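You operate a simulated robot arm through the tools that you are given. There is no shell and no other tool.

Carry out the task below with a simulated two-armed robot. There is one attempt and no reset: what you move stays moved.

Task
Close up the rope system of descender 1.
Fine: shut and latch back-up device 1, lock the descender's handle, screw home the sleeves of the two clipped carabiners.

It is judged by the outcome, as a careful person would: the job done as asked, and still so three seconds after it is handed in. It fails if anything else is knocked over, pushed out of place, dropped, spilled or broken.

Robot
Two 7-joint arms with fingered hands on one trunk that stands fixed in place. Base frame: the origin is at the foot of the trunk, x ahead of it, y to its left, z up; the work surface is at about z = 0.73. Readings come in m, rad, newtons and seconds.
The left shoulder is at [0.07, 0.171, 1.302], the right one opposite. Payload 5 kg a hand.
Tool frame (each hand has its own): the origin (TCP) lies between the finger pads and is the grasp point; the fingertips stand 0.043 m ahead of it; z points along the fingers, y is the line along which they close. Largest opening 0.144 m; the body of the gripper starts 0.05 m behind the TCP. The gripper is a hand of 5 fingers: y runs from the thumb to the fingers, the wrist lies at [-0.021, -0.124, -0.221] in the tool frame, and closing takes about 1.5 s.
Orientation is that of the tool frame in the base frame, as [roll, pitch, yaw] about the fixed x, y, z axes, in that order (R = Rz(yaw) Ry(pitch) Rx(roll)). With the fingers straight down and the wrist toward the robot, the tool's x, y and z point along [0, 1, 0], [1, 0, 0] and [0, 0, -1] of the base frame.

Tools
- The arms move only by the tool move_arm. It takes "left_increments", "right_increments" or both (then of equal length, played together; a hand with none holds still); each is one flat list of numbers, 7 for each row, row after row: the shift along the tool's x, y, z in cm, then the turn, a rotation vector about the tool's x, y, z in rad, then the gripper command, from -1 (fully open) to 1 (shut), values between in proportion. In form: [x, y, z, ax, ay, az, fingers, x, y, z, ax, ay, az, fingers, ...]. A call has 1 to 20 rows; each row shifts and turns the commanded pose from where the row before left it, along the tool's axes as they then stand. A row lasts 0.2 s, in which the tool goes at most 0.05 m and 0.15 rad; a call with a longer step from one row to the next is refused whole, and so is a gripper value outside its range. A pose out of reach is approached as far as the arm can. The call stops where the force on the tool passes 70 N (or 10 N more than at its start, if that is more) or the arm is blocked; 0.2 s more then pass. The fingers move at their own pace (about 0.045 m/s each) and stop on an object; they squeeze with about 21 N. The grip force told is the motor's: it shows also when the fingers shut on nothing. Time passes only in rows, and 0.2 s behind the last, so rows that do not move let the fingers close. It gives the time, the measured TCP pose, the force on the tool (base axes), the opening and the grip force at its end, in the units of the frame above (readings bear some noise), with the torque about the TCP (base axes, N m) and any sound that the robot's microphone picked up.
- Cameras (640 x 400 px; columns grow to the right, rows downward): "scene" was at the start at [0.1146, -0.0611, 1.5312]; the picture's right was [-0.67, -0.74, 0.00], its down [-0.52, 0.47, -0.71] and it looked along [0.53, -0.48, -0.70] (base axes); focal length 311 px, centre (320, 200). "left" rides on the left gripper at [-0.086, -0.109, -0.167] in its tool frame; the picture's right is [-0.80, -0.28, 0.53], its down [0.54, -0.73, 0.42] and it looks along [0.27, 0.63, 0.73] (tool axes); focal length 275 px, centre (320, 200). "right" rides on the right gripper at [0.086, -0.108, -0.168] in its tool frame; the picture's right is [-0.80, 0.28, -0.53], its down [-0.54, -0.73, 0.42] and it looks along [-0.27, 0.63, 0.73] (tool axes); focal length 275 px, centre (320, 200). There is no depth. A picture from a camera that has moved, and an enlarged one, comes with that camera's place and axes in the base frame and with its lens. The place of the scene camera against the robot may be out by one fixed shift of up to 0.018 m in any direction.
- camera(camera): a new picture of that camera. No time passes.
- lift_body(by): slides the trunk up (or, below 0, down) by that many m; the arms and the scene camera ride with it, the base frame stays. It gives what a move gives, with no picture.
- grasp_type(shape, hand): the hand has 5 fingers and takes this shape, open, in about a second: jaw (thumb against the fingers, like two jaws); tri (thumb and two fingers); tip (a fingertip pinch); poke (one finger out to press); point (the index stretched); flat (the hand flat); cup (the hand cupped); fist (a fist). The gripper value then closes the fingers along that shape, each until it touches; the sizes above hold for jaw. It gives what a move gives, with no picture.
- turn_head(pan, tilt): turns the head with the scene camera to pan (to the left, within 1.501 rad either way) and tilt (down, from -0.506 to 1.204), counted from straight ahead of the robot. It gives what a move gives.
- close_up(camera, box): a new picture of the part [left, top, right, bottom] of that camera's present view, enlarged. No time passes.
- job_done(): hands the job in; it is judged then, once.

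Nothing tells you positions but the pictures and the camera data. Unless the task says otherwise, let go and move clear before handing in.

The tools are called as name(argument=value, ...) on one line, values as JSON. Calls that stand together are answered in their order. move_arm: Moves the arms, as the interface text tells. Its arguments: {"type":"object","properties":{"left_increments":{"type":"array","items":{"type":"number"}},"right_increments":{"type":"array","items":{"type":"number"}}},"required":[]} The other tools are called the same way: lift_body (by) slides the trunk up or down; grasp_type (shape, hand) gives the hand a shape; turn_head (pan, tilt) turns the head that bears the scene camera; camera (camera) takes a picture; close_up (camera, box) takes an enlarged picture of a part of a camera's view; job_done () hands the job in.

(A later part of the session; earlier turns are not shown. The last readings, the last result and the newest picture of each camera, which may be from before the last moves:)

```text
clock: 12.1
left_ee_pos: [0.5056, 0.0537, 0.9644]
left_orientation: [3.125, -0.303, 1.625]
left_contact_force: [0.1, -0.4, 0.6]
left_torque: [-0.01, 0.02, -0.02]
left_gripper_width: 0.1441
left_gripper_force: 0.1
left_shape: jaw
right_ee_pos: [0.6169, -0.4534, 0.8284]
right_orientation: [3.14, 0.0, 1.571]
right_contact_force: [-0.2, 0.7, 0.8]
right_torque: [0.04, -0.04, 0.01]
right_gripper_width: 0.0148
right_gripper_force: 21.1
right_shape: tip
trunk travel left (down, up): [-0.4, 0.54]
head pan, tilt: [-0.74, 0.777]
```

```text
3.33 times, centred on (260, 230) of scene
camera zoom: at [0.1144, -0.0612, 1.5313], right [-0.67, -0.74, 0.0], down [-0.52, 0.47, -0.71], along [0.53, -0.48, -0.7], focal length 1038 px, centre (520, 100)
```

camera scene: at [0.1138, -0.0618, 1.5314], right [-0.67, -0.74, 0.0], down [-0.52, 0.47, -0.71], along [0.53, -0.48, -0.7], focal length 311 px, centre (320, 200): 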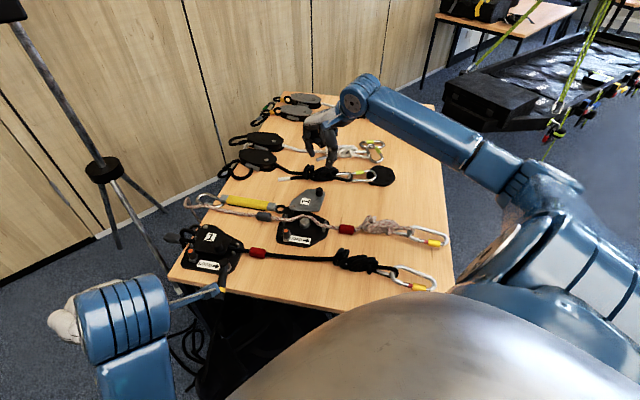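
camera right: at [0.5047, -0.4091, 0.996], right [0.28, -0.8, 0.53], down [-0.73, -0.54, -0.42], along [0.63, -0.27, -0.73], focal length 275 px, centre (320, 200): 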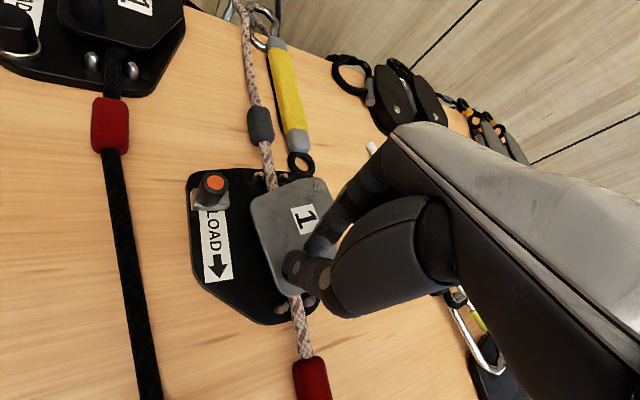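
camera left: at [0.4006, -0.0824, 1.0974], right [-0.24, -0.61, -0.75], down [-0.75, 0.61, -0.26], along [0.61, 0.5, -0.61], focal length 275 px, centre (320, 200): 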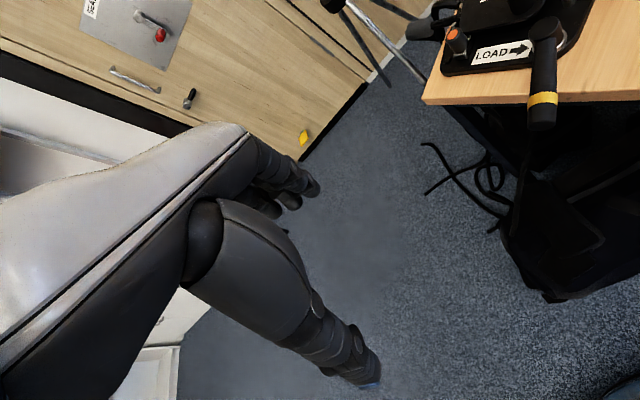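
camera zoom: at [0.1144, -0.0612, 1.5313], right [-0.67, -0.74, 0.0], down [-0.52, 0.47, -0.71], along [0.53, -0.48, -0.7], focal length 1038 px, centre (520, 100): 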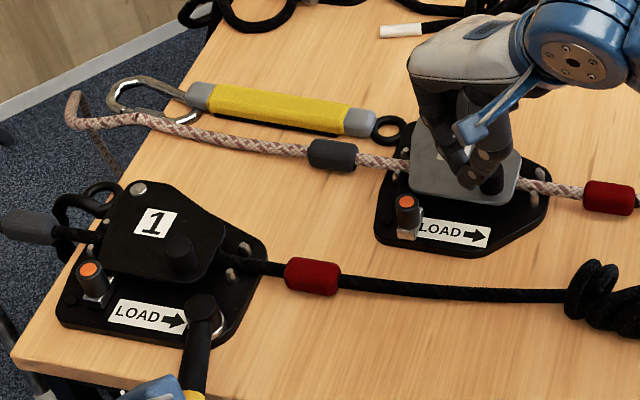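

close_up(camera="scene", box=[275, 205, 345, 250])

close_up(camera="right", box=[220, 180, 320, 320])

close_up(camera="scene", box=[180, 220, 260, 275])

```text
8.89 times, centred on (310, 228) of scene
camera zoom: at [0.1144, -0.0612, 1.5313], right [-0.67, -0.74, 0.0], down [-0.52, 0.47, -0.71], along [0.53, -0.48, -0.7], focal length 2767 px, centre (409, -44)
```

zoom: 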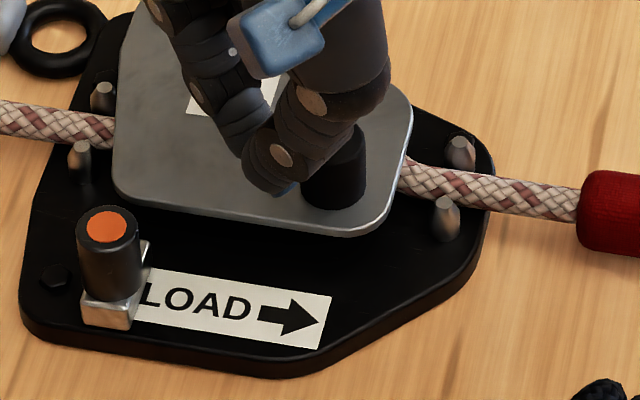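

```text
2.86 times, centred on (270, 250) of right
camera zoom: at [0.5086, -0.3668, 0.9957], right [0.28, -0.8, 0.53], down [-0.73, -0.54, -0.42], along [0.63, -0.27, -0.73], focal length 786 px, centre (463, 57)
```

zoom: 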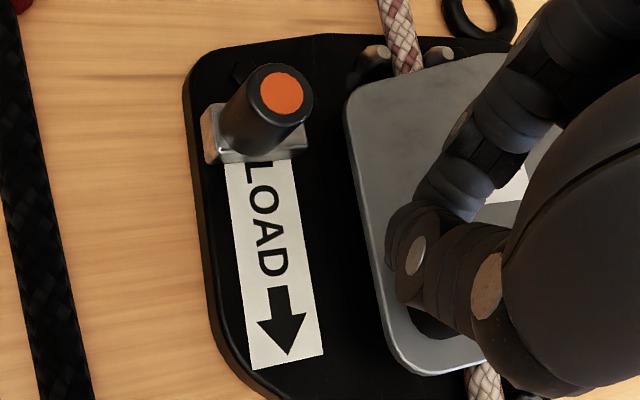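

```text
7.27 times, centred on (220, 248) of scene
camera zoom: at [0.1144, -0.0612, 1.5313], right [-0.67, -0.74, 0.0], down [-0.52, 0.47, -0.71], along [0.53, -0.48, -0.7], focal length 2264 px, centre (1047, -146)
```

zoom: 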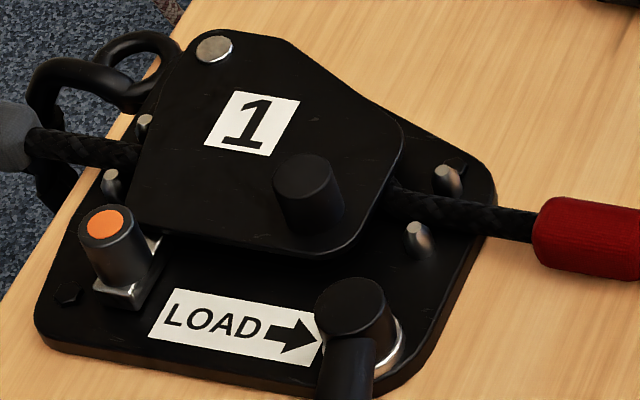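

The knob appears to have stopped (its fingers slid on past it), so the plate is likely at its stop. I'll release, lift and look.

move_arm(right_increments=[0, 0, 0, 0, 0, 0, 0.1, 0, 0, 0, 0, 0, 0, 0.1, 0, 0, 0, 0, 0, 0, 0.1, 0, 0, -4, 0, 0, 0, 0.1, 0, 0, -4, 0, 0, 0, 0.1, 0, -4, -2, 0, 0, 0, 0.1, 0, -4, 0, 0, 0, 0, 0.1])

camera(camera="right")

close_up(camera="scene", box=[275, 195, 345, 250])

```text
clock: 13.7
left_ee_pos: [0.504, 0.0541, 0.9639]
left_orientation: [3.123, -0.301, 1.626]
left_contact_force: [-0.4, 0.0, -0.2]
left_torque: [-0.01, -0.03, -0.01]
left_gripper_width: 0.1439
left_gripper_force: 0.0
left_shape: jaw
right_ee_pos: [0.5358, -0.4515, 0.9319]
right_orientation: [3.14, -0.001, 1.572]
right_contact_force: [-0.8, 0.4, 0.2]
right_torque: [-0.04, 0.02, -0.01]
right_gripper_width: 0.0648
right_gripper_force: 0.0
right_shape: tip
trunk travel left (down, up): [-0.4, 0.54]
head pan, tilt: [-0.74, 0.777]
```

```text
taken
camera right: at [0.427, -0.3658, 1.0977], right [0.28, -0.8, 0.53], down [-0.72, -0.54, -0.42], along [0.63, -0.27, -0.73], focal length 275 px, centre (320, 200)
```

right: 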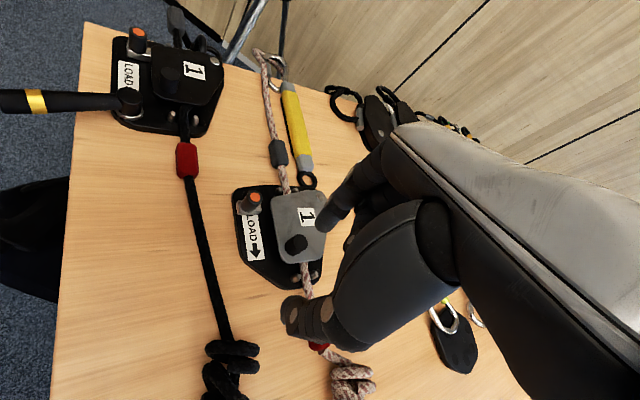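

```text
7.27 times, centred on (310, 222) of scene
camera zoom: at [0.1127, -0.0607, 1.5314], right [-0.67, -0.74, 0.0], down [-0.52, 0.47, -0.71], along [0.53, -0.48, -0.7], focal length 2264 px, centre (393, 36)
```

zoom: 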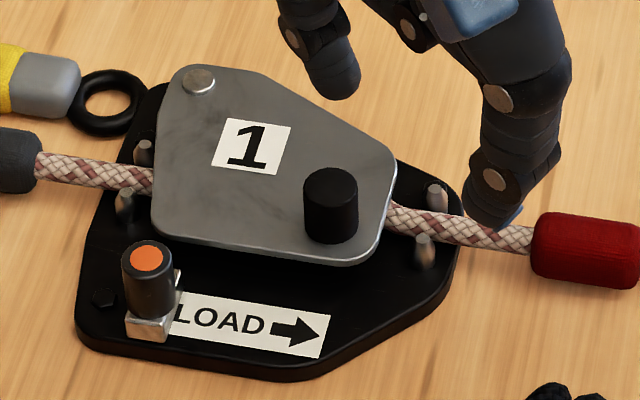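

close_up(camera="right", box=[100, 15, 240, 145])

close_up(camera="right", box=[220, 170, 350, 300])

```text
3.08 times, centred on (170, 80) of right
camera zoom: at [0.427, -0.3658, 1.0977], right [0.28, -0.8, 0.53], down [-0.72, -0.54, -0.42], along [0.63, -0.27, -0.73], focal length 847 px, centre (782, 569)
```

zoom: 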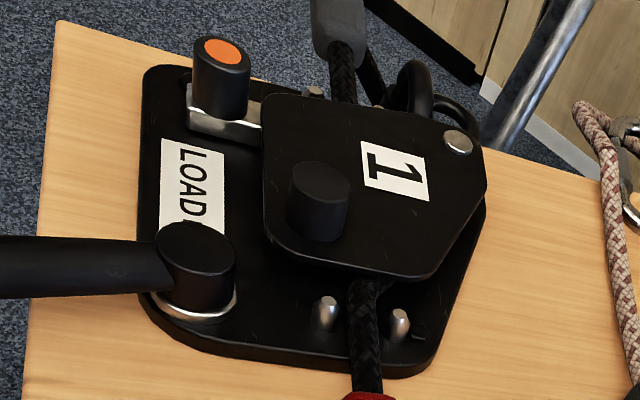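

```text
3.08 times, centred on (285, 235) of right
camera zoom: at [0.427, -0.3658, 1.0977], right [0.28, -0.8, 0.53], down [-0.72, -0.54, -0.42], along [0.63, -0.27, -0.73], focal length 847 px, centre (428, 92)
```

zoom: 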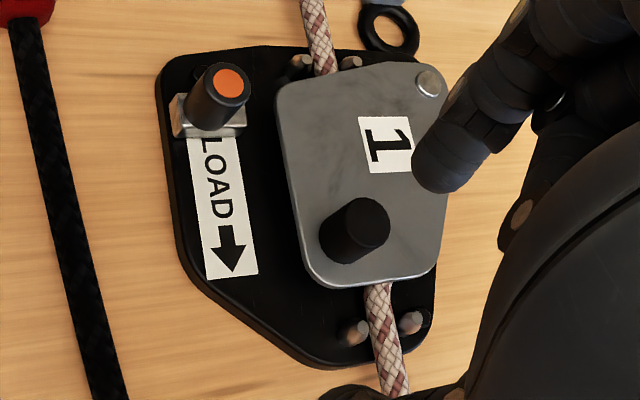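

Geometry comparison shows the plate at exactly the same angle as the descender's shut plate, so it is shut. Next, slide the latch post (top ~[0.637, -0.394, 0.789]) toward the plate with closed fingertips from its outer side.

move_arm(right_increments=[0, 0, 0, 0, 0, -0.125, 1, 0, 0, 0, 0, 0, -0.125, 1, 0, 0, 0, 0, 0, -0.125, 1, 0, 0, 0, 0, 0, -0.125, 1, 0, 0, 0, 0, 0, -0.125, 1, 0.8, 4, 0, 0, 0, 0, 1, 0.8, 4, 2, 0, 0, 0, 1, 0.7, 3.5, 4, 0, 0, 0, 1])

camera(camera="right")

close_up(camera="scene", box=[230, 150, 390, 270])

```text
refused: row 8 steps farther than a row can; nothing moved
```

```text
taken
camera right: at [0.427, -0.3658, 1.0977], right [0.28, -0.8, 0.53], down [-0.72, -0.54, -0.42], along [0.63, -0.27, -0.73], focal length 275 px, centre (320, 200)
```

right: 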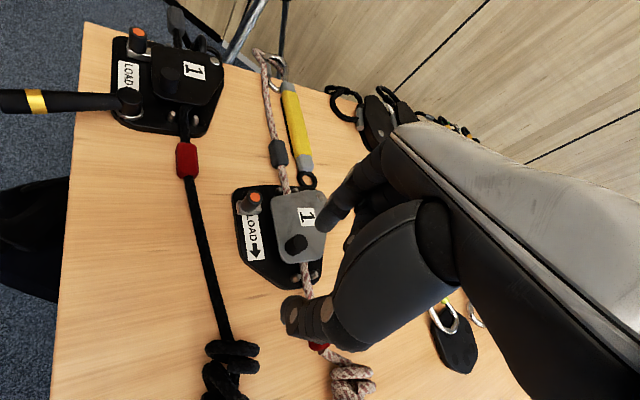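

```text
3.33 times, centred on (310, 210) of scene
camera zoom: at [0.1127, -0.0607, 1.5314], right [-0.67, -0.74, 0.0], down [-0.52, 0.47, -0.71], along [0.53, -0.48, -0.7], focal length 1038 px, centre (353, 167)
```

zoom: 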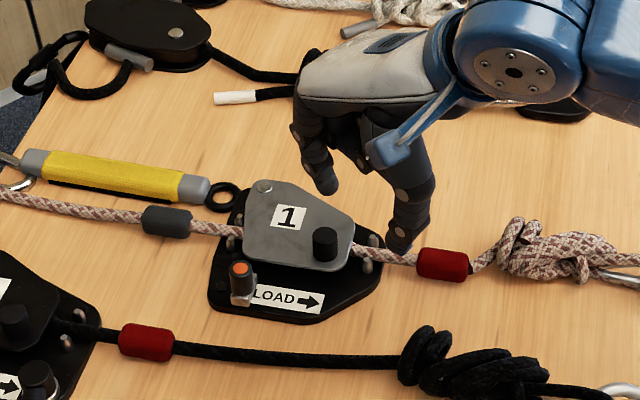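

The last row was slightly too long; I'll split it.

move_arm(right_increments=[0, 0, 0, 0, 0, -0.125, 1, 0, 0, 0, 0, 0, -0.125, 1, 0, 0, 0, 0, 0, -0.125, 1, 0, 0, 0, 0, 0, -0.125, 1, 0, 0, 0, 0, 0, -0.125, 1, 0.8, 4, 0, 0, 0, 0, 1, 0.8, 4, 0, 0, 0, 0, 1, 0.7, 3.5, 0, 0, 0, 0, 1, 0, 0, 3, 0, 0, 0, 1, 0, 0, 3, 0, 0, 0, 1])

camera(camera="right")

close_up(camera="scene", box=[230, 150, 390, 270])

```text
clock: 15.9
left_ee_pos: [0.5054, 0.053, 0.9645]
left_orientation: [3.126, -0.303, 1.626]
left_contact_force: [0.0, -0.1, 1.0]
left_torque: [-0.01, 0.01, 0.04]
left_gripper_width: 0.144
left_gripper_force: 0.0
left_shape: jaw
right_ee_pos: [0.6168, -0.3679, 0.8696]
right_orientation: [3.141, 0.001, 2.196]
right_contact_force: [-0.3, 0.6, -0.8]
right_torque: [0.0, -0.03, 0.01]
right_gripper_width: 0.0
right_gripper_force: 20.8
right_shape: tip
trunk travel left (down, up): [-0.4, 0.54]
head pan, tilt: [-0.74, 0.777]
```

```text
taken
camera right: at [0.4792, -0.3608, 1.0366], right [0.7, -0.48, 0.53], down [-0.27, -0.86, -0.42], along [0.66, 0.15, -0.73], focal length 275 px, centre (320, 200)
```

right: 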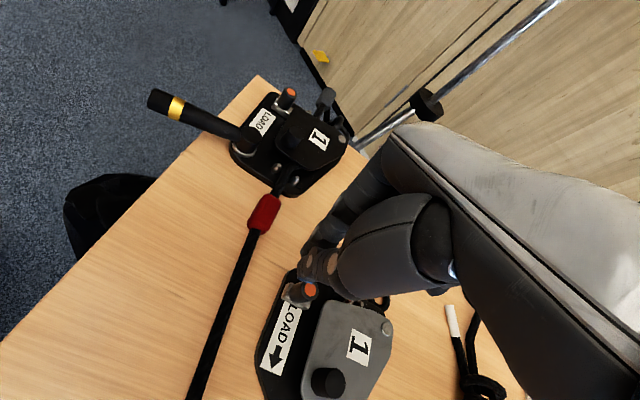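

```text
3.33 times, centred on (310, 210) of scene
camera zoom: at [0.1152, -0.0613, 1.5312], right [-0.67, -0.74, 0.0], down [-0.52, 0.47, -0.71], along [0.53, -0.48, -0.7], focal length 1038 px, centre (353, 167)
```

zoom: 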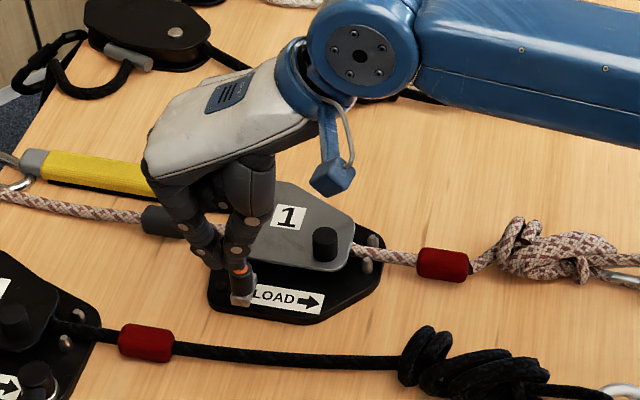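

move_arm(right_increments=[0.3, 0, 3, 0, 0, 0, 1, 0, 0, 2, 0, 0, 0, 1, 0, 0, 1, 0, 0, 0, 1])

close_up(camera="right", box=[240, 200, 420, 400])

close_up(camera="scene", box=[260, 190, 350, 260])

```text
clock: 16.7
left_ee_pos: [0.5047, 0.0536, 0.9643]
left_orientation: [3.125, -0.302, 1.624]
left_contact_force: [0.3, -0.1, -0.5]
left_torque: [0.02, -0.02, -0.01]
left_gripper_width: 0.144
left_gripper_force: 0.0
left_shape: jaw
right_ee_pos: [0.6156, -0.3642, 0.8111]
right_orientation: [3.141, 0.001, 2.196]
right_contact_force: [-0.5, -0.5, -0.3]
right_torque: [-0.01, -0.01, 0.02]
right_gripper_width: 0.0
right_gripper_force: 21.3
right_shape: tip
trunk travel left (down, up): [-0.4, 0.54]
head pan, tilt: [-0.74, 0.777]
```

```text
2.00 times, centred on (330, 300) of right
camera zoom: at [0.4776, -0.3581, 0.9773], right [0.7, -0.48, 0.53], down [-0.27, -0.86, -0.42], along [0.67, 0.15, -0.73], focal length 551 px, centre (300, 0)
```

zoom: 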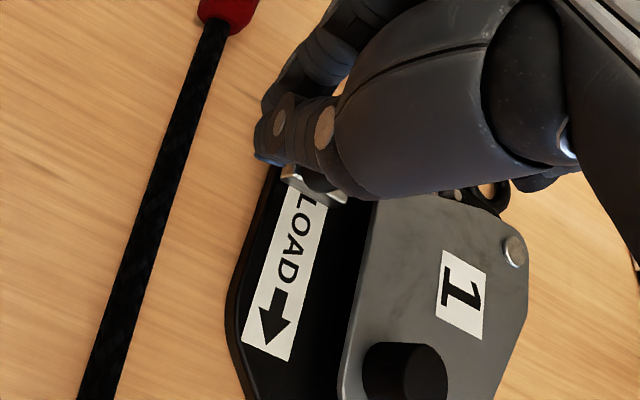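

```text
5.71 times, centred on (305, 225) of scene
camera zoom: at [0.1146, -0.0611, 1.5313], right [-0.67, -0.74, 0.0], down [-0.52, 0.47, -0.71], along [0.53, -0.48, -0.7], focal length 1779 px, centre (406, 57)
```

zoom: 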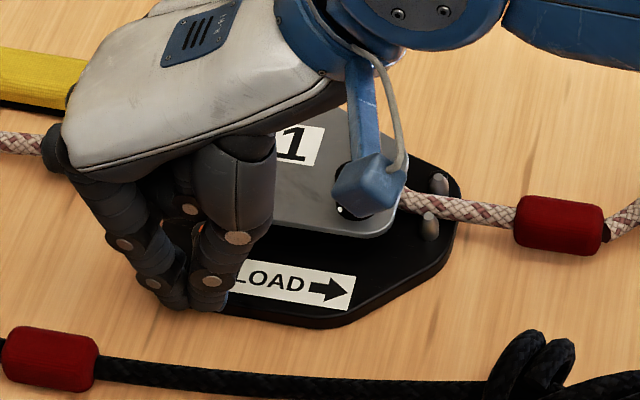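

Fingertips are on the outer side of the post. Now pushing toward the plate in small steps.

move_arm(right_increments=[-0.6, 0, 0, 0, 0, 0, 1, -0.6, 0, 0, 0, 0, 0, 1, -0.4, 0, 0, 0, 0, 0, 1, -0.4, 0, 0, 0, 0, 0, 1])

close_up(camera="right", box=[240, 200, 420, 400])

close_up(camera="scene", box=[260, 190, 350, 260])

```text
clock: 17.7
left_ee_pos: [0.5057, 0.0535, 0.9644]
left_orientation: [3.127, -0.303, 1.625]
left_contact_force: [-0.2, 0.1, -0.4]
left_torque: [0.03, 0.01, 0.01]
left_gripper_width: 0.1438
left_gripper_force: 0.0
left_shape: jaw
right_ee_pos: [0.627, -0.3824, 0.8087]
right_orientation: [-3.141, -0.003, 2.195]
right_contact_force: [-0.8, 0.5, 0.5]
right_torque: [0.02, 0.03, 0.01]
right_gripper_width: 0.0001
right_gripper_force: 21.1
right_shape: tip
trunk travel left (down, up): [-0.4, 0.54]
head pan, tilt: [-0.74, 0.777]
```

```text
2.00 times, centred on (330, 300) of right
camera zoom: at [0.4888, -0.3743, 0.9768], right [0.7, -0.48, 0.53], down [-0.27, -0.86, -0.42], along [0.66, 0.15, -0.73], focal length 551 px, centre (300, 0)
```

zoom: 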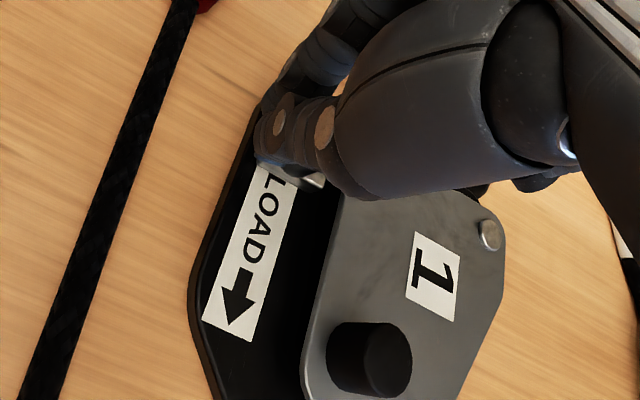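

```text
5.71 times, centred on (305, 225) of scene
camera zoom: at [0.1148, -0.0612, 1.5312], right [-0.67, -0.74, 0.0], down [-0.52, 0.47, -0.71], along [0.53, -0.48, -0.7], focal length 1779 px, centre (406, 57)
```

zoom: 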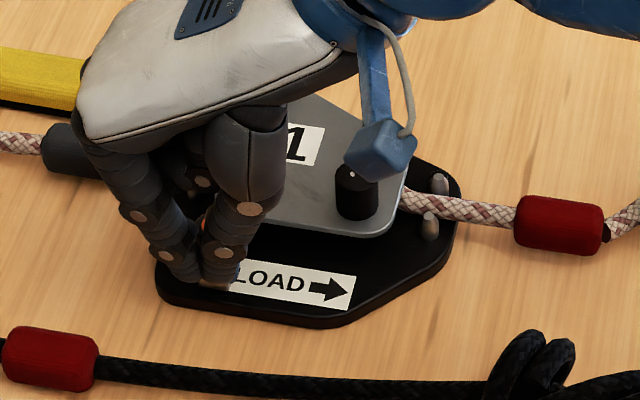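

move_arm(right_increments=[-0.3, 0, 0, 0, 0, 0, 1, -0.3, 0, 0, 0, 0, 0, 1, -0.3, 0, 0, 0, 0, 0, 1])

close_up(camera="scene", box=[260, 190, 350, 260])

```text
clock: 18.5
left_ee_pos: [0.5039, 0.0531, 0.9656]
left_orientation: [3.125, -0.302, 1.624]
left_contact_force: [0.4, 0.4, -0.8]
left_torque: [-0.01, 0.0, 0.03]
left_gripper_width: 0.1439
left_gripper_force: 0.0
left_shape: jaw
right_ee_pos: [0.6321, -0.3891, 0.8103]
right_orientation: [-3.14, -0.001, 2.195]
right_contact_force: [-1.3, 0.7, -0.9]
right_torque: [0.06, 0.03, -0.04]
right_gripper_width: 0.0
right_gripper_force: 21.1
right_shape: tip
trunk travel left (down, up): [-0.4, 0.54]
head pan, tilt: [-0.74, 0.777]
```

```text
5.71 times, centred on (305, 225) of scene
camera zoom: at [0.1146, -0.0611, 1.5313], right [-0.67, -0.74, 0.0], down [-0.52, 0.47, -0.71], along [0.53, -0.48, -0.7], focal length 1779 px, centre (406, 57)
```

zoom: 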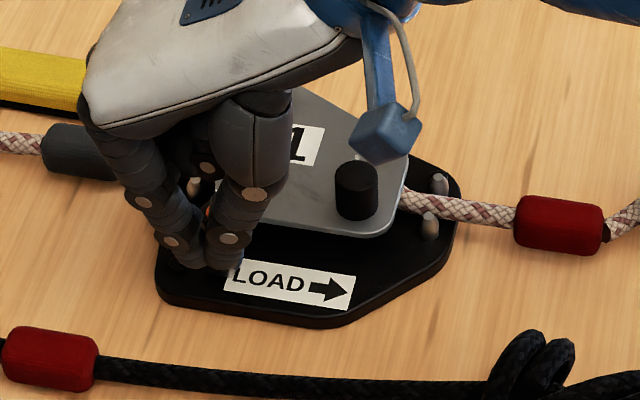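

move_arm(right_increments=[-0.25, 0, 0, 0, 0, 0, 1, -0.25, 0, 0, 0, 0, 0, 1])

close_up(camera="scene", box=[260, 190, 350, 260])

close_up(camera="right", box=[240, 200, 420, 400])

```text
clock: 19.1
left_ee_pos: [0.5039, 0.054, 0.9637]
left_orientation: [3.125, -0.301, 1.625]
left_contact_force: [0.1, 0.6, -1.3]
left_torque: [0.01, 0.02, -0.01]
left_gripper_width: 0.1437
left_gripper_force: 0.0
left_shape: jaw
right_ee_pos: [0.6343, -0.3918, 0.8102]
right_orientation: [-3.141, -0.001, 2.197]
right_contact_force: [-4.5, 4.3, 0.1]
right_torque: [0.15, 0.06, -0.05]
right_gripper_width: 0.0
right_gripper_force: 21.4
right_shape: tip
trunk travel left (down, up): [-0.4, 0.54]
head pan, tilt: [-0.74, 0.777]
```

```text
5.71 times, centred on (305, 225) of scene
camera zoom: at [0.1141, -0.0603, 1.5313], right [-0.67, -0.74, 0.0], down [-0.52, 0.47, -0.71], along [0.53, -0.48, -0.7], focal length 1779 px, centre (406, 57)
```

zoom: 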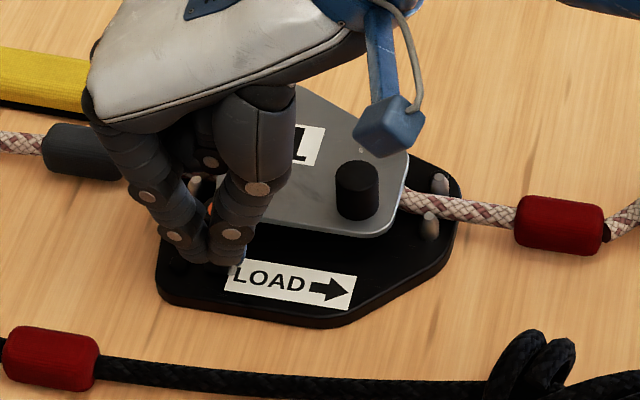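

```text
2.00 times, centred on (330, 300) of right
camera zoom: at [0.4964, -0.3854, 0.9768], right [0.7, -0.48, 0.53], down [-0.27, -0.86, -0.42], along [0.66, 0.15, -0.73], focal length 551 px, centre (300, 0)
```

zoom: 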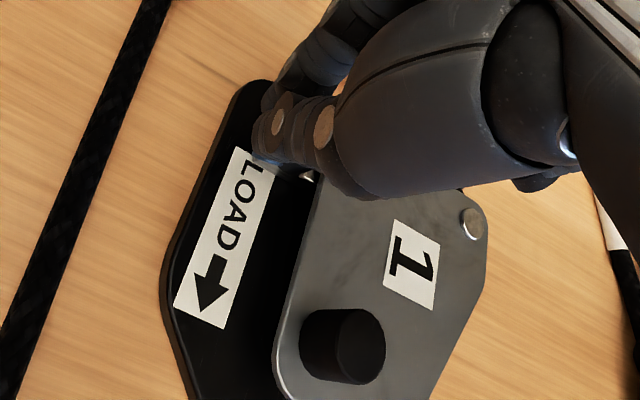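

move_arm(right_increments=[-0.2, 0, 0, 0, 0, 0, 1, -0.1, 0, 0, 0, 0, 0, 1])

move_arm(right_increments=[1.5, 0, 0, 0, 0, 0, 1, 1.5, 0, 0, 0, 0, 0, 1, 0, 0, -4, 0, 0, 0, 1, 0, 0, -4, 0, 0, 0, 1, 0, -4, -2, 0, 0, 0, 1, 0, -4, 0, 0, 0, 0, 1])

close_up(camera="scene", box=[260, 190, 350, 260])

camera(camera="right")

```text
clock: 19.7
left_ee_pos: [0.5035, 0.0541, 0.9647]
left_orientation: [3.123, -0.3, 1.625]
left_contact_force: [0.6, -0.4, 0.4]
left_torque: [-0.02, 0.02, 0.0]
left_gripper_width: 0.1437
left_gripper_force: 0.0
left_shape: jaw
right_ee_pos: [0.6355, -0.3942, 0.8089]
right_orientation: [3.141, -0.001, 2.198]
right_contact_force: [-7.2, 11.9, 1.0]
right_torque: [0.37, 0.25, -0.03]
right_gripper_width: 0.0002
right_gripper_force: 21.2
right_shape: tip
trunk travel left (down, up): [-0.4, 0.54]
head pan, tilt: [-0.74, 0.777]
```

```text
clock: 21.1
left_ee_pos: [0.5043, 0.0537, 0.9641]
left_orientation: [3.123, -0.302, 1.624]
left_contact_force: [-0.4, 0.3, -0.2]
left_torque: [-0.04, -0.05, 0.01]
left_gripper_width: 0.1439
left_gripper_force: 0.1
left_shape: jaw
right_ee_pos: [0.5516, -0.4167, 0.9102]
right_orientation: [3.141, 0.0, 2.197]
right_contact_force: [-1.0, 0.5, 0.2]
right_torque: [0.0, -0.02, -0.01]
right_gripper_width: 0.0
right_gripper_force: 21.5
right_shape: tip
trunk travel left (down, up): [-0.4, 0.54]
head pan, tilt: [-0.74, 0.777]
```

```text
5.71 times, centred on (305, 225) of scene
camera zoom: at [0.1134, -0.0603, 1.5313], right [-0.67, -0.74, 0.0], down [-0.52, 0.47, -0.71], along [0.53, -0.48, -0.7], focal length 1779 px, centre (406, 57)
```

zoom: 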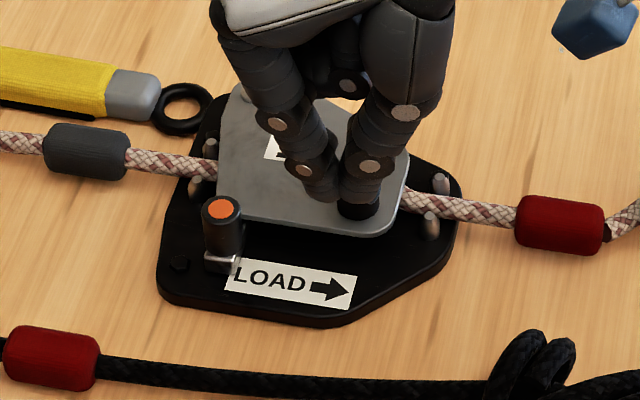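

```text
taken
camera right: at [0.4139, -0.4103, 1.0774], right [0.7, -0.48, 0.53], down [-0.27, -0.86, -0.42], along [0.66, 0.15, -0.73], focal length 275 px, centre (320, 200)
```

right: 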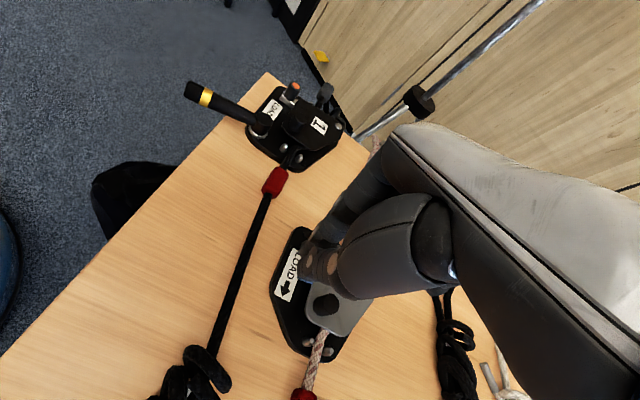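

The latch bolt is now in, matching the descender's. Next is the descender's handle; let me look closely at it.

close_up(camera="right", box=[170, 60, 350, 190])

close_up(camera="scene", box=[190, 230, 260, 300])

close_up(camera="left", box=[420, 0, 600, 140])

```text
3.08 times, centred on (260, 125) of right
camera zoom: at [0.4139, -0.4103, 1.0774], right [0.7, -0.48, 0.53], down [-0.27, -0.86, -0.42], along [0.66, 0.15, -0.73], focal length 847 px, centre (505, 431)
```

zoom: 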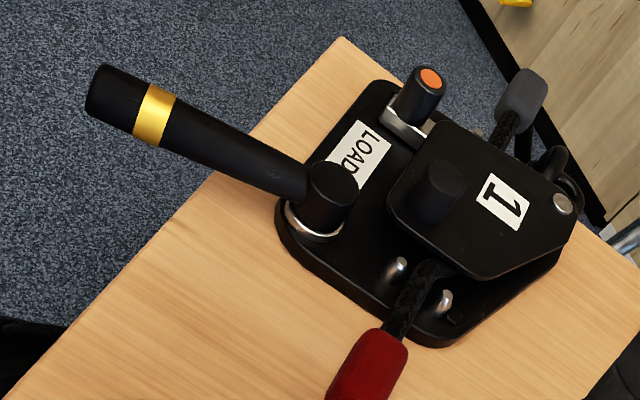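

```text
5.71 times, centred on (225, 265) of scene
camera zoom: at [0.1134, -0.0603, 1.5313], right [-0.67, -0.74, 0.0], down [-0.52, 0.47, -0.71], along [0.53, -0.48, -0.7], focal length 1779 px, centre (863, -171)
```

zoom: 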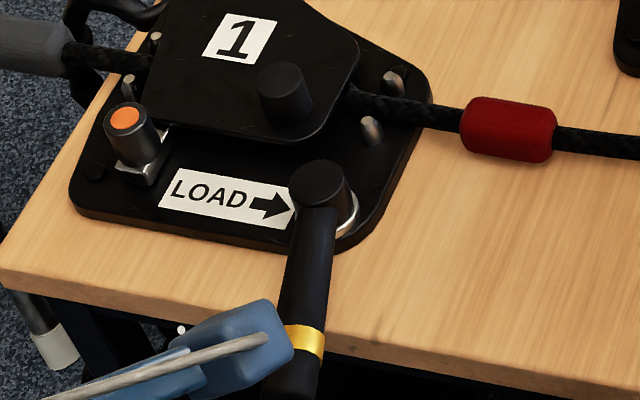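

```text
2.86 times, centred on (510, 70) of left
camera zoom: at [0.4001, -0.0836, 1.0976], right [-0.24, -0.61, -0.75], down [-0.75, 0.61, -0.26], along [0.61, 0.5, -0.61], focal length 786 px, centre (-223, 571)
```

zoom: 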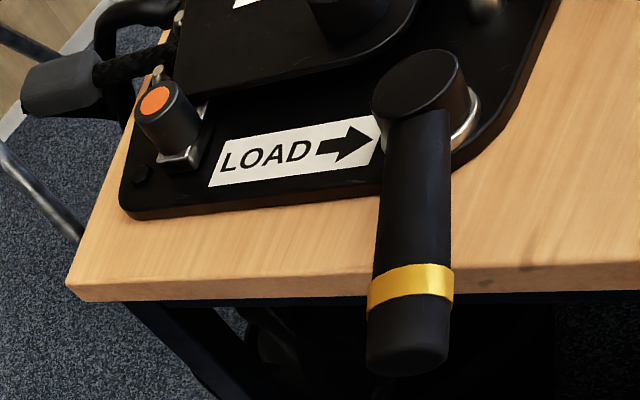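

The handle's pivot is at ~[0.664, -0.197, 0.778], its end at ~[0.584, -0.131, 0.761]. I'll bring closed fingertips to its load side and test gently which way it turns.

move_arm(right_increments=[3.1, 2.73, 0, 0, 0, 0, 1, 3.1, 2.73, 0, 0, 0, 0, 1, 3.1, 2.73, 0, 0, 0, 0, 1, 3.1, 2.73, 0, 0, 0, 0, 1, 3.1, 2.73, 0, 0, 0, 0, 1, 3.1, 2.73, 0, 0, 0, 0, 1])

camera(camera="right")

camera(camera="scene")

```text
clock: 22.5
left_ee_pos: [0.5049, 0.0545, 0.9637]
left_orientation: [3.126, -0.3, 1.622]
left_contact_force: [0.7, 0.9, -0.7]
left_torque: [-0.04, 0.02, 0.03]
left_gripper_width: 0.1436
left_gripper_force: 0.0
left_shape: jaw
right_ee_pos: [0.579, -0.1698, 0.9096]
right_orientation: [-3.138, 0.002, 2.192]
right_contact_force: [-0.1, 0.0, 1.4]
right_torque: [0.01, -0.01, 0.04]
right_gripper_width: 0.0003
right_gripper_force: 21.1
right_shape: tip
trunk travel left (down, up): [-0.4, 0.54]
head pan, tilt: [-0.74, 0.777]
```

```text
taken
camera right: at [0.4413, -0.1627, 1.0774], right [0.7, -0.48, 0.53], down [-0.27, -0.86, -0.42], along [0.66, 0.15, -0.73], focal length 275 px, centre (320, 200)
```

right: 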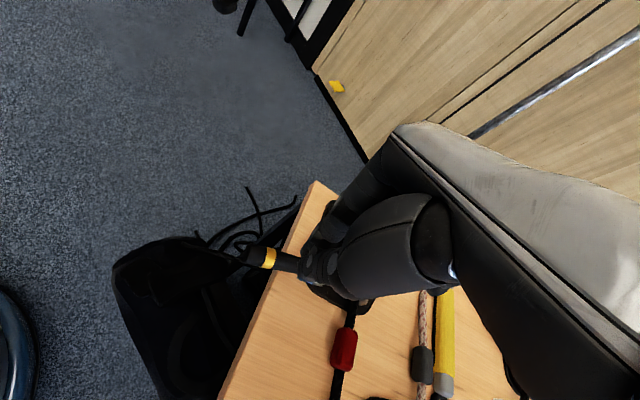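

```text
taken
camera scene: at [0.1157, -0.0594, 1.5313], right [-0.67, -0.74, 0.0], down [-0.52, 0.47, -0.71], along [0.53, -0.48, -0.7], focal length 311 px, centre (320, 200)
```

scene: 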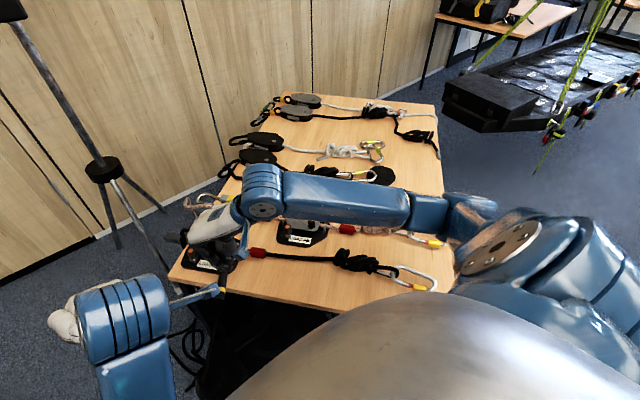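

move_arm(right_increments=[0, -0.3, 4, 0, 0, 0, 1, 0, 0, 4, 0, 0, 0, 1, 0, 0, 2, 0, 0, 0, 1, 0, 0, 1.2, 0, 0, 0, 1])

camera(camera="right")

close_up(camera="scene", box=[170, 190, 290, 310])

camera(camera="left")

```text
clock: 23.5
left_ee_pos: [0.5051, 0.0532, 0.9641]
left_orientation: [3.125, -0.301, 1.624]
left_contact_force: [-0.3, -0.6, 0.8]
left_torque: [0.01, 0.03, -0.04]
left_gripper_width: 0.1441
left_gripper_force: 0.0
left_shape: jaw
right_ee_pos: [0.5755, -0.1747, 0.7969]
right_orientation: [-3.141, 0.002, 2.196]
right_contact_force: [0.2, 0.5, 0.3]
right_torque: [0.0, 0.0, 0.01]
right_gripper_width: 0.0
right_gripper_force: 20.6
right_shape: tip
trunk travel left (down, up): [-0.4, 0.54]
head pan, tilt: [-0.74, 0.777]
```

```text
taken
camera right: at [0.4375, -0.1668, 0.9645], right [0.7, -0.48, 0.53], down [-0.27, -0.86, -0.42], along [0.66, 0.15, -0.73], focal length 275 px, centre (320, 200)
```

right: 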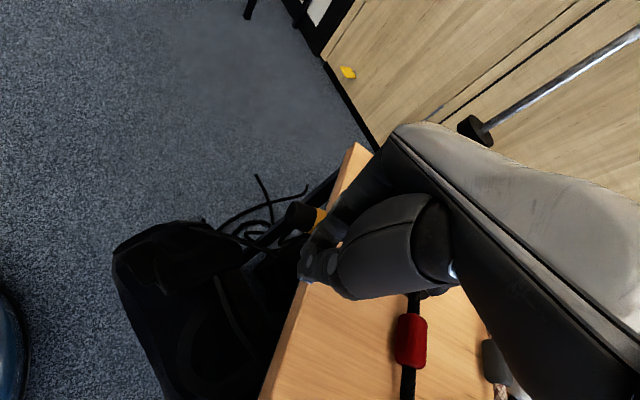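

```text
3.33 times, centred on (230, 250) of scene
camera zoom: at [0.115, -0.0608, 1.5312], right [-0.67, -0.74, 0.0], down [-0.52, 0.47, -0.71], along [0.53, -0.48, -0.7], focal length 1038 px, centre (620, 33)
```

zoom: 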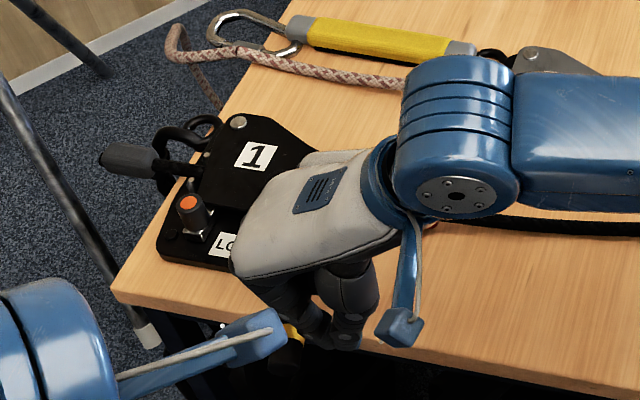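

```text
taken
camera left: at [0.4012, -0.0843, 1.0972], right [-0.24, -0.61, -0.75], down [-0.75, 0.61, -0.25], along [0.61, 0.5, -0.61], focal length 275 px, centre (320, 200)
```

left: 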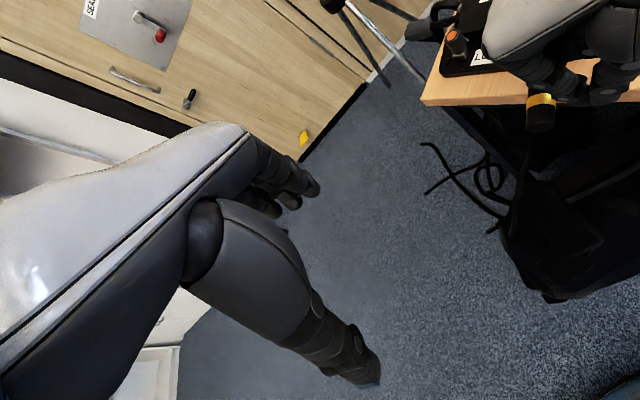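

move_arm(right_increments=[0.12, 0.48, 0, 0, 0, 0, 1, 0.12, 0.48, 0, 0, 0, 0, 1, 0.12, 0.48, 0, 0, 0, 0, 1, 0.1, 0.4, 0, 0, 0, 0, 1])

close_up(camera="left", box=[420, 0, 640, 140])

```text
clock: 24.5
left_ee_pos: [0.504, 0.0527, 0.9638]
left_orientation: [3.125, -0.3, 1.625]
left_contact_force: [-0.1, -0.2, 0.2]
left_torque: [0.0, -0.02, 0.0]
left_gripper_width: 0.1438
left_gripper_force: 0.0
left_shape: jaw
right_ee_pos: [0.5873, -0.1592, 0.796]
right_orientation: [3.141, 0.0, 2.195]
right_contact_force: [-0.5, 0.1, 0.5]
right_torque: [0.01, 0.02, 0.0]
right_gripper_width: 0.0
right_gripper_force: 20.8
right_shape: tip
trunk travel left (down, up): [-0.4, 0.54]
head pan, tilt: [-0.74, 0.777]
```

```text
2.86 times, centred on (530, 70) of left
camera zoom: at [0.401, -0.0843, 1.0973], right [-0.24, -0.61, -0.75], down [-0.75, 0.61, -0.25], along [0.61, 0.5, -0.61], focal length 786 px, centre (-280, 571)
```

zoom: 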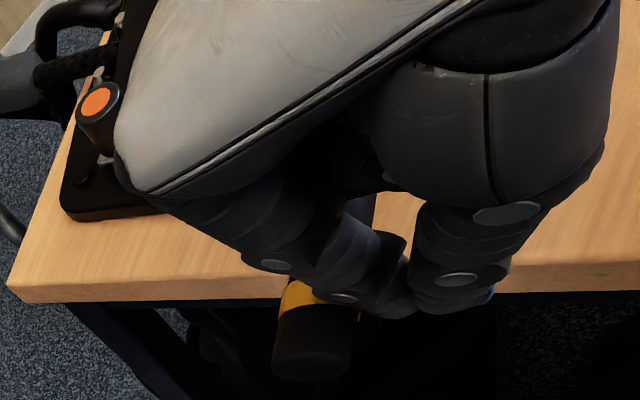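

The handle turned slightly with almost no force in this direction. I'll keep pushing it round in an arc, watching for a stop.

move_arm(right_increments=[0.52, 1.04, -0.2, 0, 0, 0, 1, 0.33, 1.15, -0.2, 0, 0, 0, 1, 0.18, 1.19, -0.2, 0, 0, 0, 1, 0, 1.2, -0.2, 0, 0, 0, 1])

close_up(camera="left", box=[420, 0, 640, 140])

camera(camera="right")

```text
clock: 25.5
left_ee_pos: [0.5052, 0.0533, 0.964]
left_orientation: [3.125, -0.302, 1.625]
left_contact_force: [0.7, -0.5, 0.5]
left_torque: [0.0, 0.02, 0.0]
left_gripper_width: 0.144
left_gripper_force: 0.1
left_shape: jaw
right_ee_pos: [0.6196, -0.1243, 0.8037]
right_orientation: [3.14, 0.0, 2.195]
right_contact_force: [-0.8, -1.2, 1.1]
right_torque: [-0.01, 0.02, -0.04]
right_gripper_width: 0.0
right_gripper_force: 20.9
right_shape: tip
trunk travel left (down, up): [-0.4, 0.54]
head pan, tilt: [-0.74, 0.777]
```

```text
2.86 times, centred on (530, 70) of left
camera zoom: at [0.401, -0.0842, 1.0973], right [-0.24, -0.61, -0.75], down [-0.75, 0.61, -0.25], along [0.61, 0.5, -0.61], focal length 786 px, centre (-280, 571)
```

zoom: 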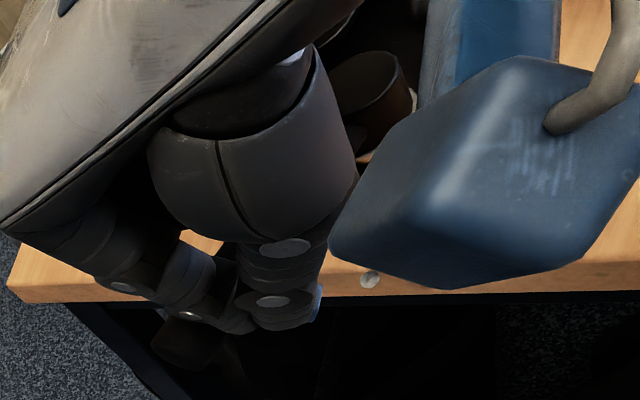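

```text
taken
camera right: at [0.4811, -0.1168, 0.9725], right [0.7, -0.48, 0.53], down [-0.27, -0.86, -0.42], along [0.66, 0.15, -0.73], focal length 275 px, centre (320, 200)
```

right: 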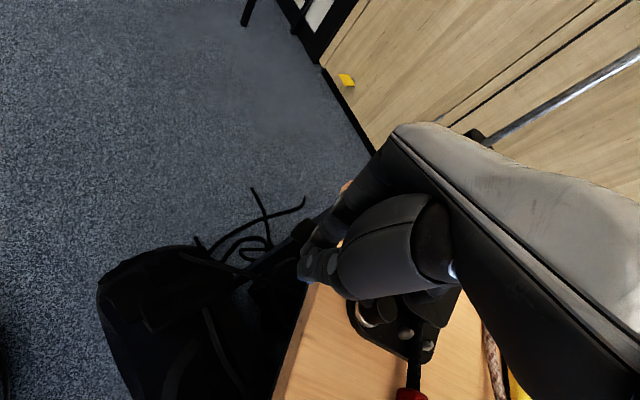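

move_arm(right_increments=[-0.16, 1.19, 0, 0, 0, 0, 1, -0.33, 1.16, 0, 0, 0, 0, 1, -0.48, 1.1, 0, 0, 0, 0, 1, -0.64, 1.02, 0, 0, 0, 0, 1])

close_up(camera="left", box=[380, 0, 640, 160])

close_up(camera="scene", box=[150, 190, 270, 310])

```text
clock: 26.5
left_ee_pos: [0.5035, 0.0534, 0.9646]
left_orientation: [3.124, -0.301, 1.626]
left_contact_force: [0.8, 0.5, 0.2]
left_torque: [0.01, 0.01, 0.02]
left_gripper_width: 0.1439
left_gripper_force: 0.0
left_shape: jaw
right_ee_pos: [0.6648, -0.1106, 0.8052]
right_orientation: [3.141, -0.001, 2.196]
right_contact_force: [-2.3, -0.5, 0.0]
right_torque: [-0.04, 0.11, 0.0]
right_gripper_width: 0.0
right_gripper_force: 21.2
right_shape: tip
trunk travel left (down, up): [-0.4, 0.54]
head pan, tilt: [-0.74, 0.777]
```

```text
2.46 times, centred on (510, 80) of left
camera zoom: at [0.401, -0.0843, 1.0973], right [-0.24, -0.61, -0.75], down [-0.75, 0.61, -0.25], along [0.61, 0.5, -0.61], focal length 678 px, centre (-148, 495)
```

zoom: 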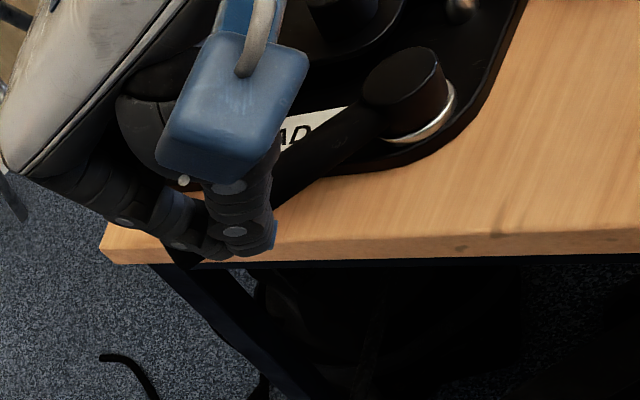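

```text
3.33 times, centred on (210, 250) of scene
camera zoom: at [0.1147, -0.0609, 1.5312], right [-0.67, -0.74, 0.0], down [-0.52, 0.47, -0.71], along [0.53, -0.48, -0.7], focal length 1038 px, centre (687, 33)
```

zoom: 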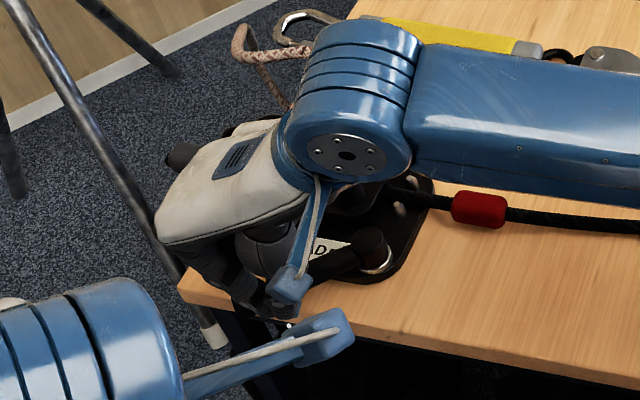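

move_arm(right_increments=[-0.72, 0.86, 0, 0, 0, 0, 1, -0.89, 0.81, 0, 0, 0, 0, 1, -0.5, 0.34, 0, 0, 0, 0, 1])

close_up(camera="left", box=[380, 0, 640, 160])

camera(camera="right")

```text
clock: 27.3
left_ee_pos: [0.501, 0.0554, 0.9664]
left_orientation: [3.122, -0.3, 1.626]
left_contact_force: [-1.1, 0.0, -1.1]
left_torque: [0.02, -0.03, 0.01]
left_gripper_width: 0.1437
left_gripper_force: 0.0
left_shape: jaw
right_ee_pos: [0.6852, -0.1075, 0.8045]
right_orientation: [-3.138, -0.01, 2.203]
right_contact_force: [-62.9, 30.0, -3.5]
right_torque: [0.68, 2.58, -0.16]
right_gripper_width: 0.0002
right_gripper_force: 21.0
right_shape: tip
trunk travel left (down, up): [-0.4, 0.54]
head pan, tilt: [-0.74, 0.777]
```

```text
2.46 times, centred on (510, 80) of left
camera zoom: at [0.3965, -0.0817, 1.098], right [-0.24, -0.61, -0.75], down [-0.75, 0.61, -0.26], along [0.61, 0.5, -0.61], focal length 678 px, centre (-148, 495)
```

zoom: 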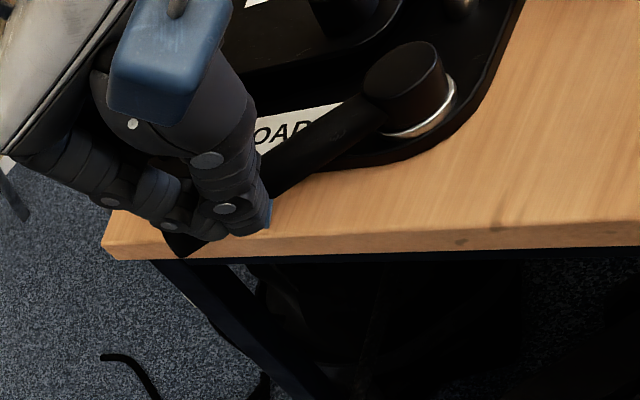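

```text
taken
camera right: at [0.548, -0.1029, 0.9732], right [0.71, -0.48, 0.52], down [-0.27, -0.86, -0.43], along [0.66, 0.16, -0.74], focal length 275 px, centre (320, 200)
```

right: 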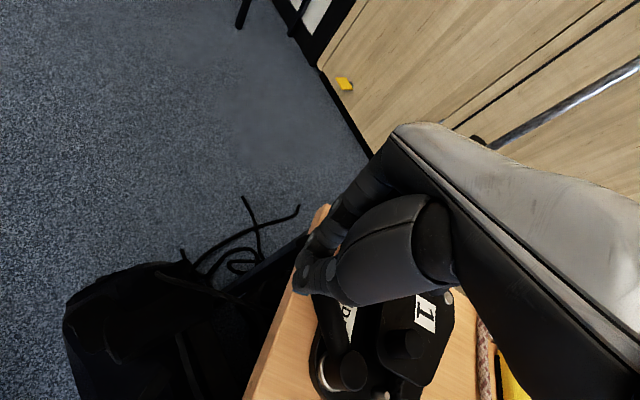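

A stiff stop here; I'll back off straight away and look at where the handle lies.

move_arm(right_increments=[0.8, -0.6, 0, 0, 0, 0, 1, 1.5, -0.5, -1, 0, 0, 0, 1, 1, 0, -4, 0, 0, 0, 1, 0, 0, -4, 0, 0, 0, 1, 0, -4, -2, 0, 0, 0, 1, 0, -4, 0, 0, 0, 0, 1, 0, -4, 0, 0, 0, 0, 1])

close_up(camera="left", box=[380, 0, 640, 160])

close_up(camera="scene", box=[170, 210, 270, 290])

close_up(camera="right", box=[200, 100, 400, 300])

```text
clock: 28.9
left_ee_pos: [0.504, 0.053, 0.9644]
left_orientation: [3.123, -0.3, 1.625]
left_contact_force: [-0.3, -0.1, -0.2]
left_torque: [-0.01, -0.04, 0.0]
left_gripper_width: 0.1441
left_gripper_force: 0.1
left_shape: jaw
right_ee_pos: [0.5672, -0.1618, 0.916]
right_orientation: [3.14, 0.0, 2.196]
right_contact_force: [-1.0, -0.5, 0.3]
right_torque: [-0.01, -0.07, 0.02]
right_gripper_width: 0.0
right_gripper_force: 21.3
right_shape: tip
trunk travel left (down, up): [-0.4, 0.54]
head pan, tilt: [-0.74, 0.777]
```

```text
2.46 times, centred on (510, 80) of left
camera zoom: at [0.4, -0.085, 1.0976], right [-0.24, -0.61, -0.75], down [-0.75, 0.61, -0.25], along [0.61, 0.5, -0.61], focal length 678 px, centre (-148, 495)
```

zoom: 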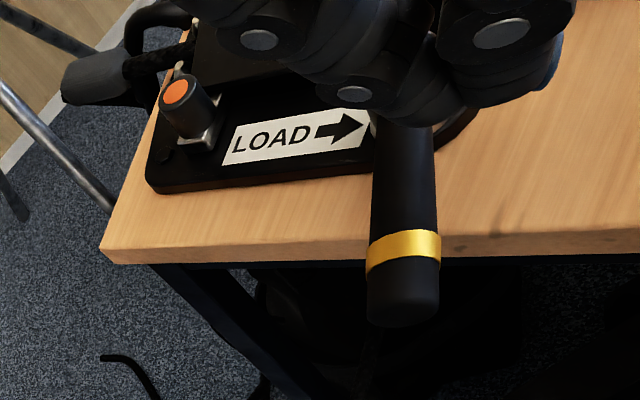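

```text
5.00 times, centred on (220, 250) of scene
camera zoom: at [0.1133, -0.0622, 1.5313], right [-0.67, -0.74, 0.0], down [-0.52, 0.47, -0.71], along [0.53, -0.48, -0.7], focal length 1557 px, centre (820, -50)
```

zoom: 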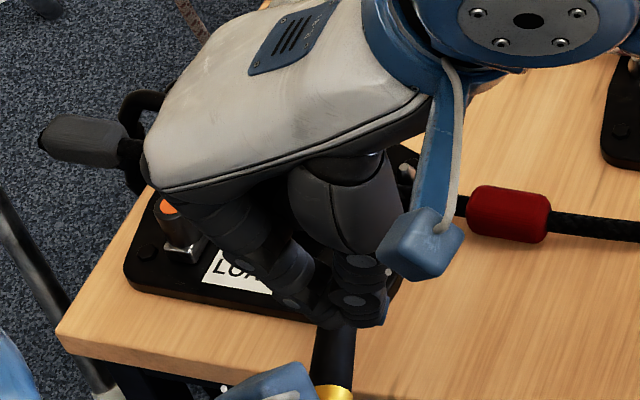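

```text
2.00 times, centred on (300, 200) of right
camera zoom: at [0.4278, -0.1558, 1.0835], right [0.7, -0.48, 0.53], down [-0.27, -0.86, -0.42], along [0.67, 0.15, -0.73], focal length 551 px, centre (360, 200)
```

zoom: 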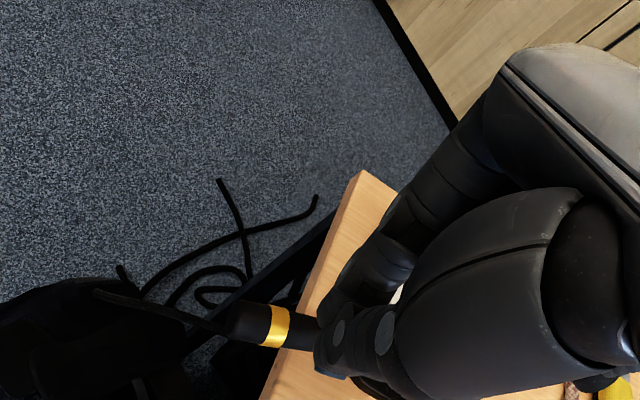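

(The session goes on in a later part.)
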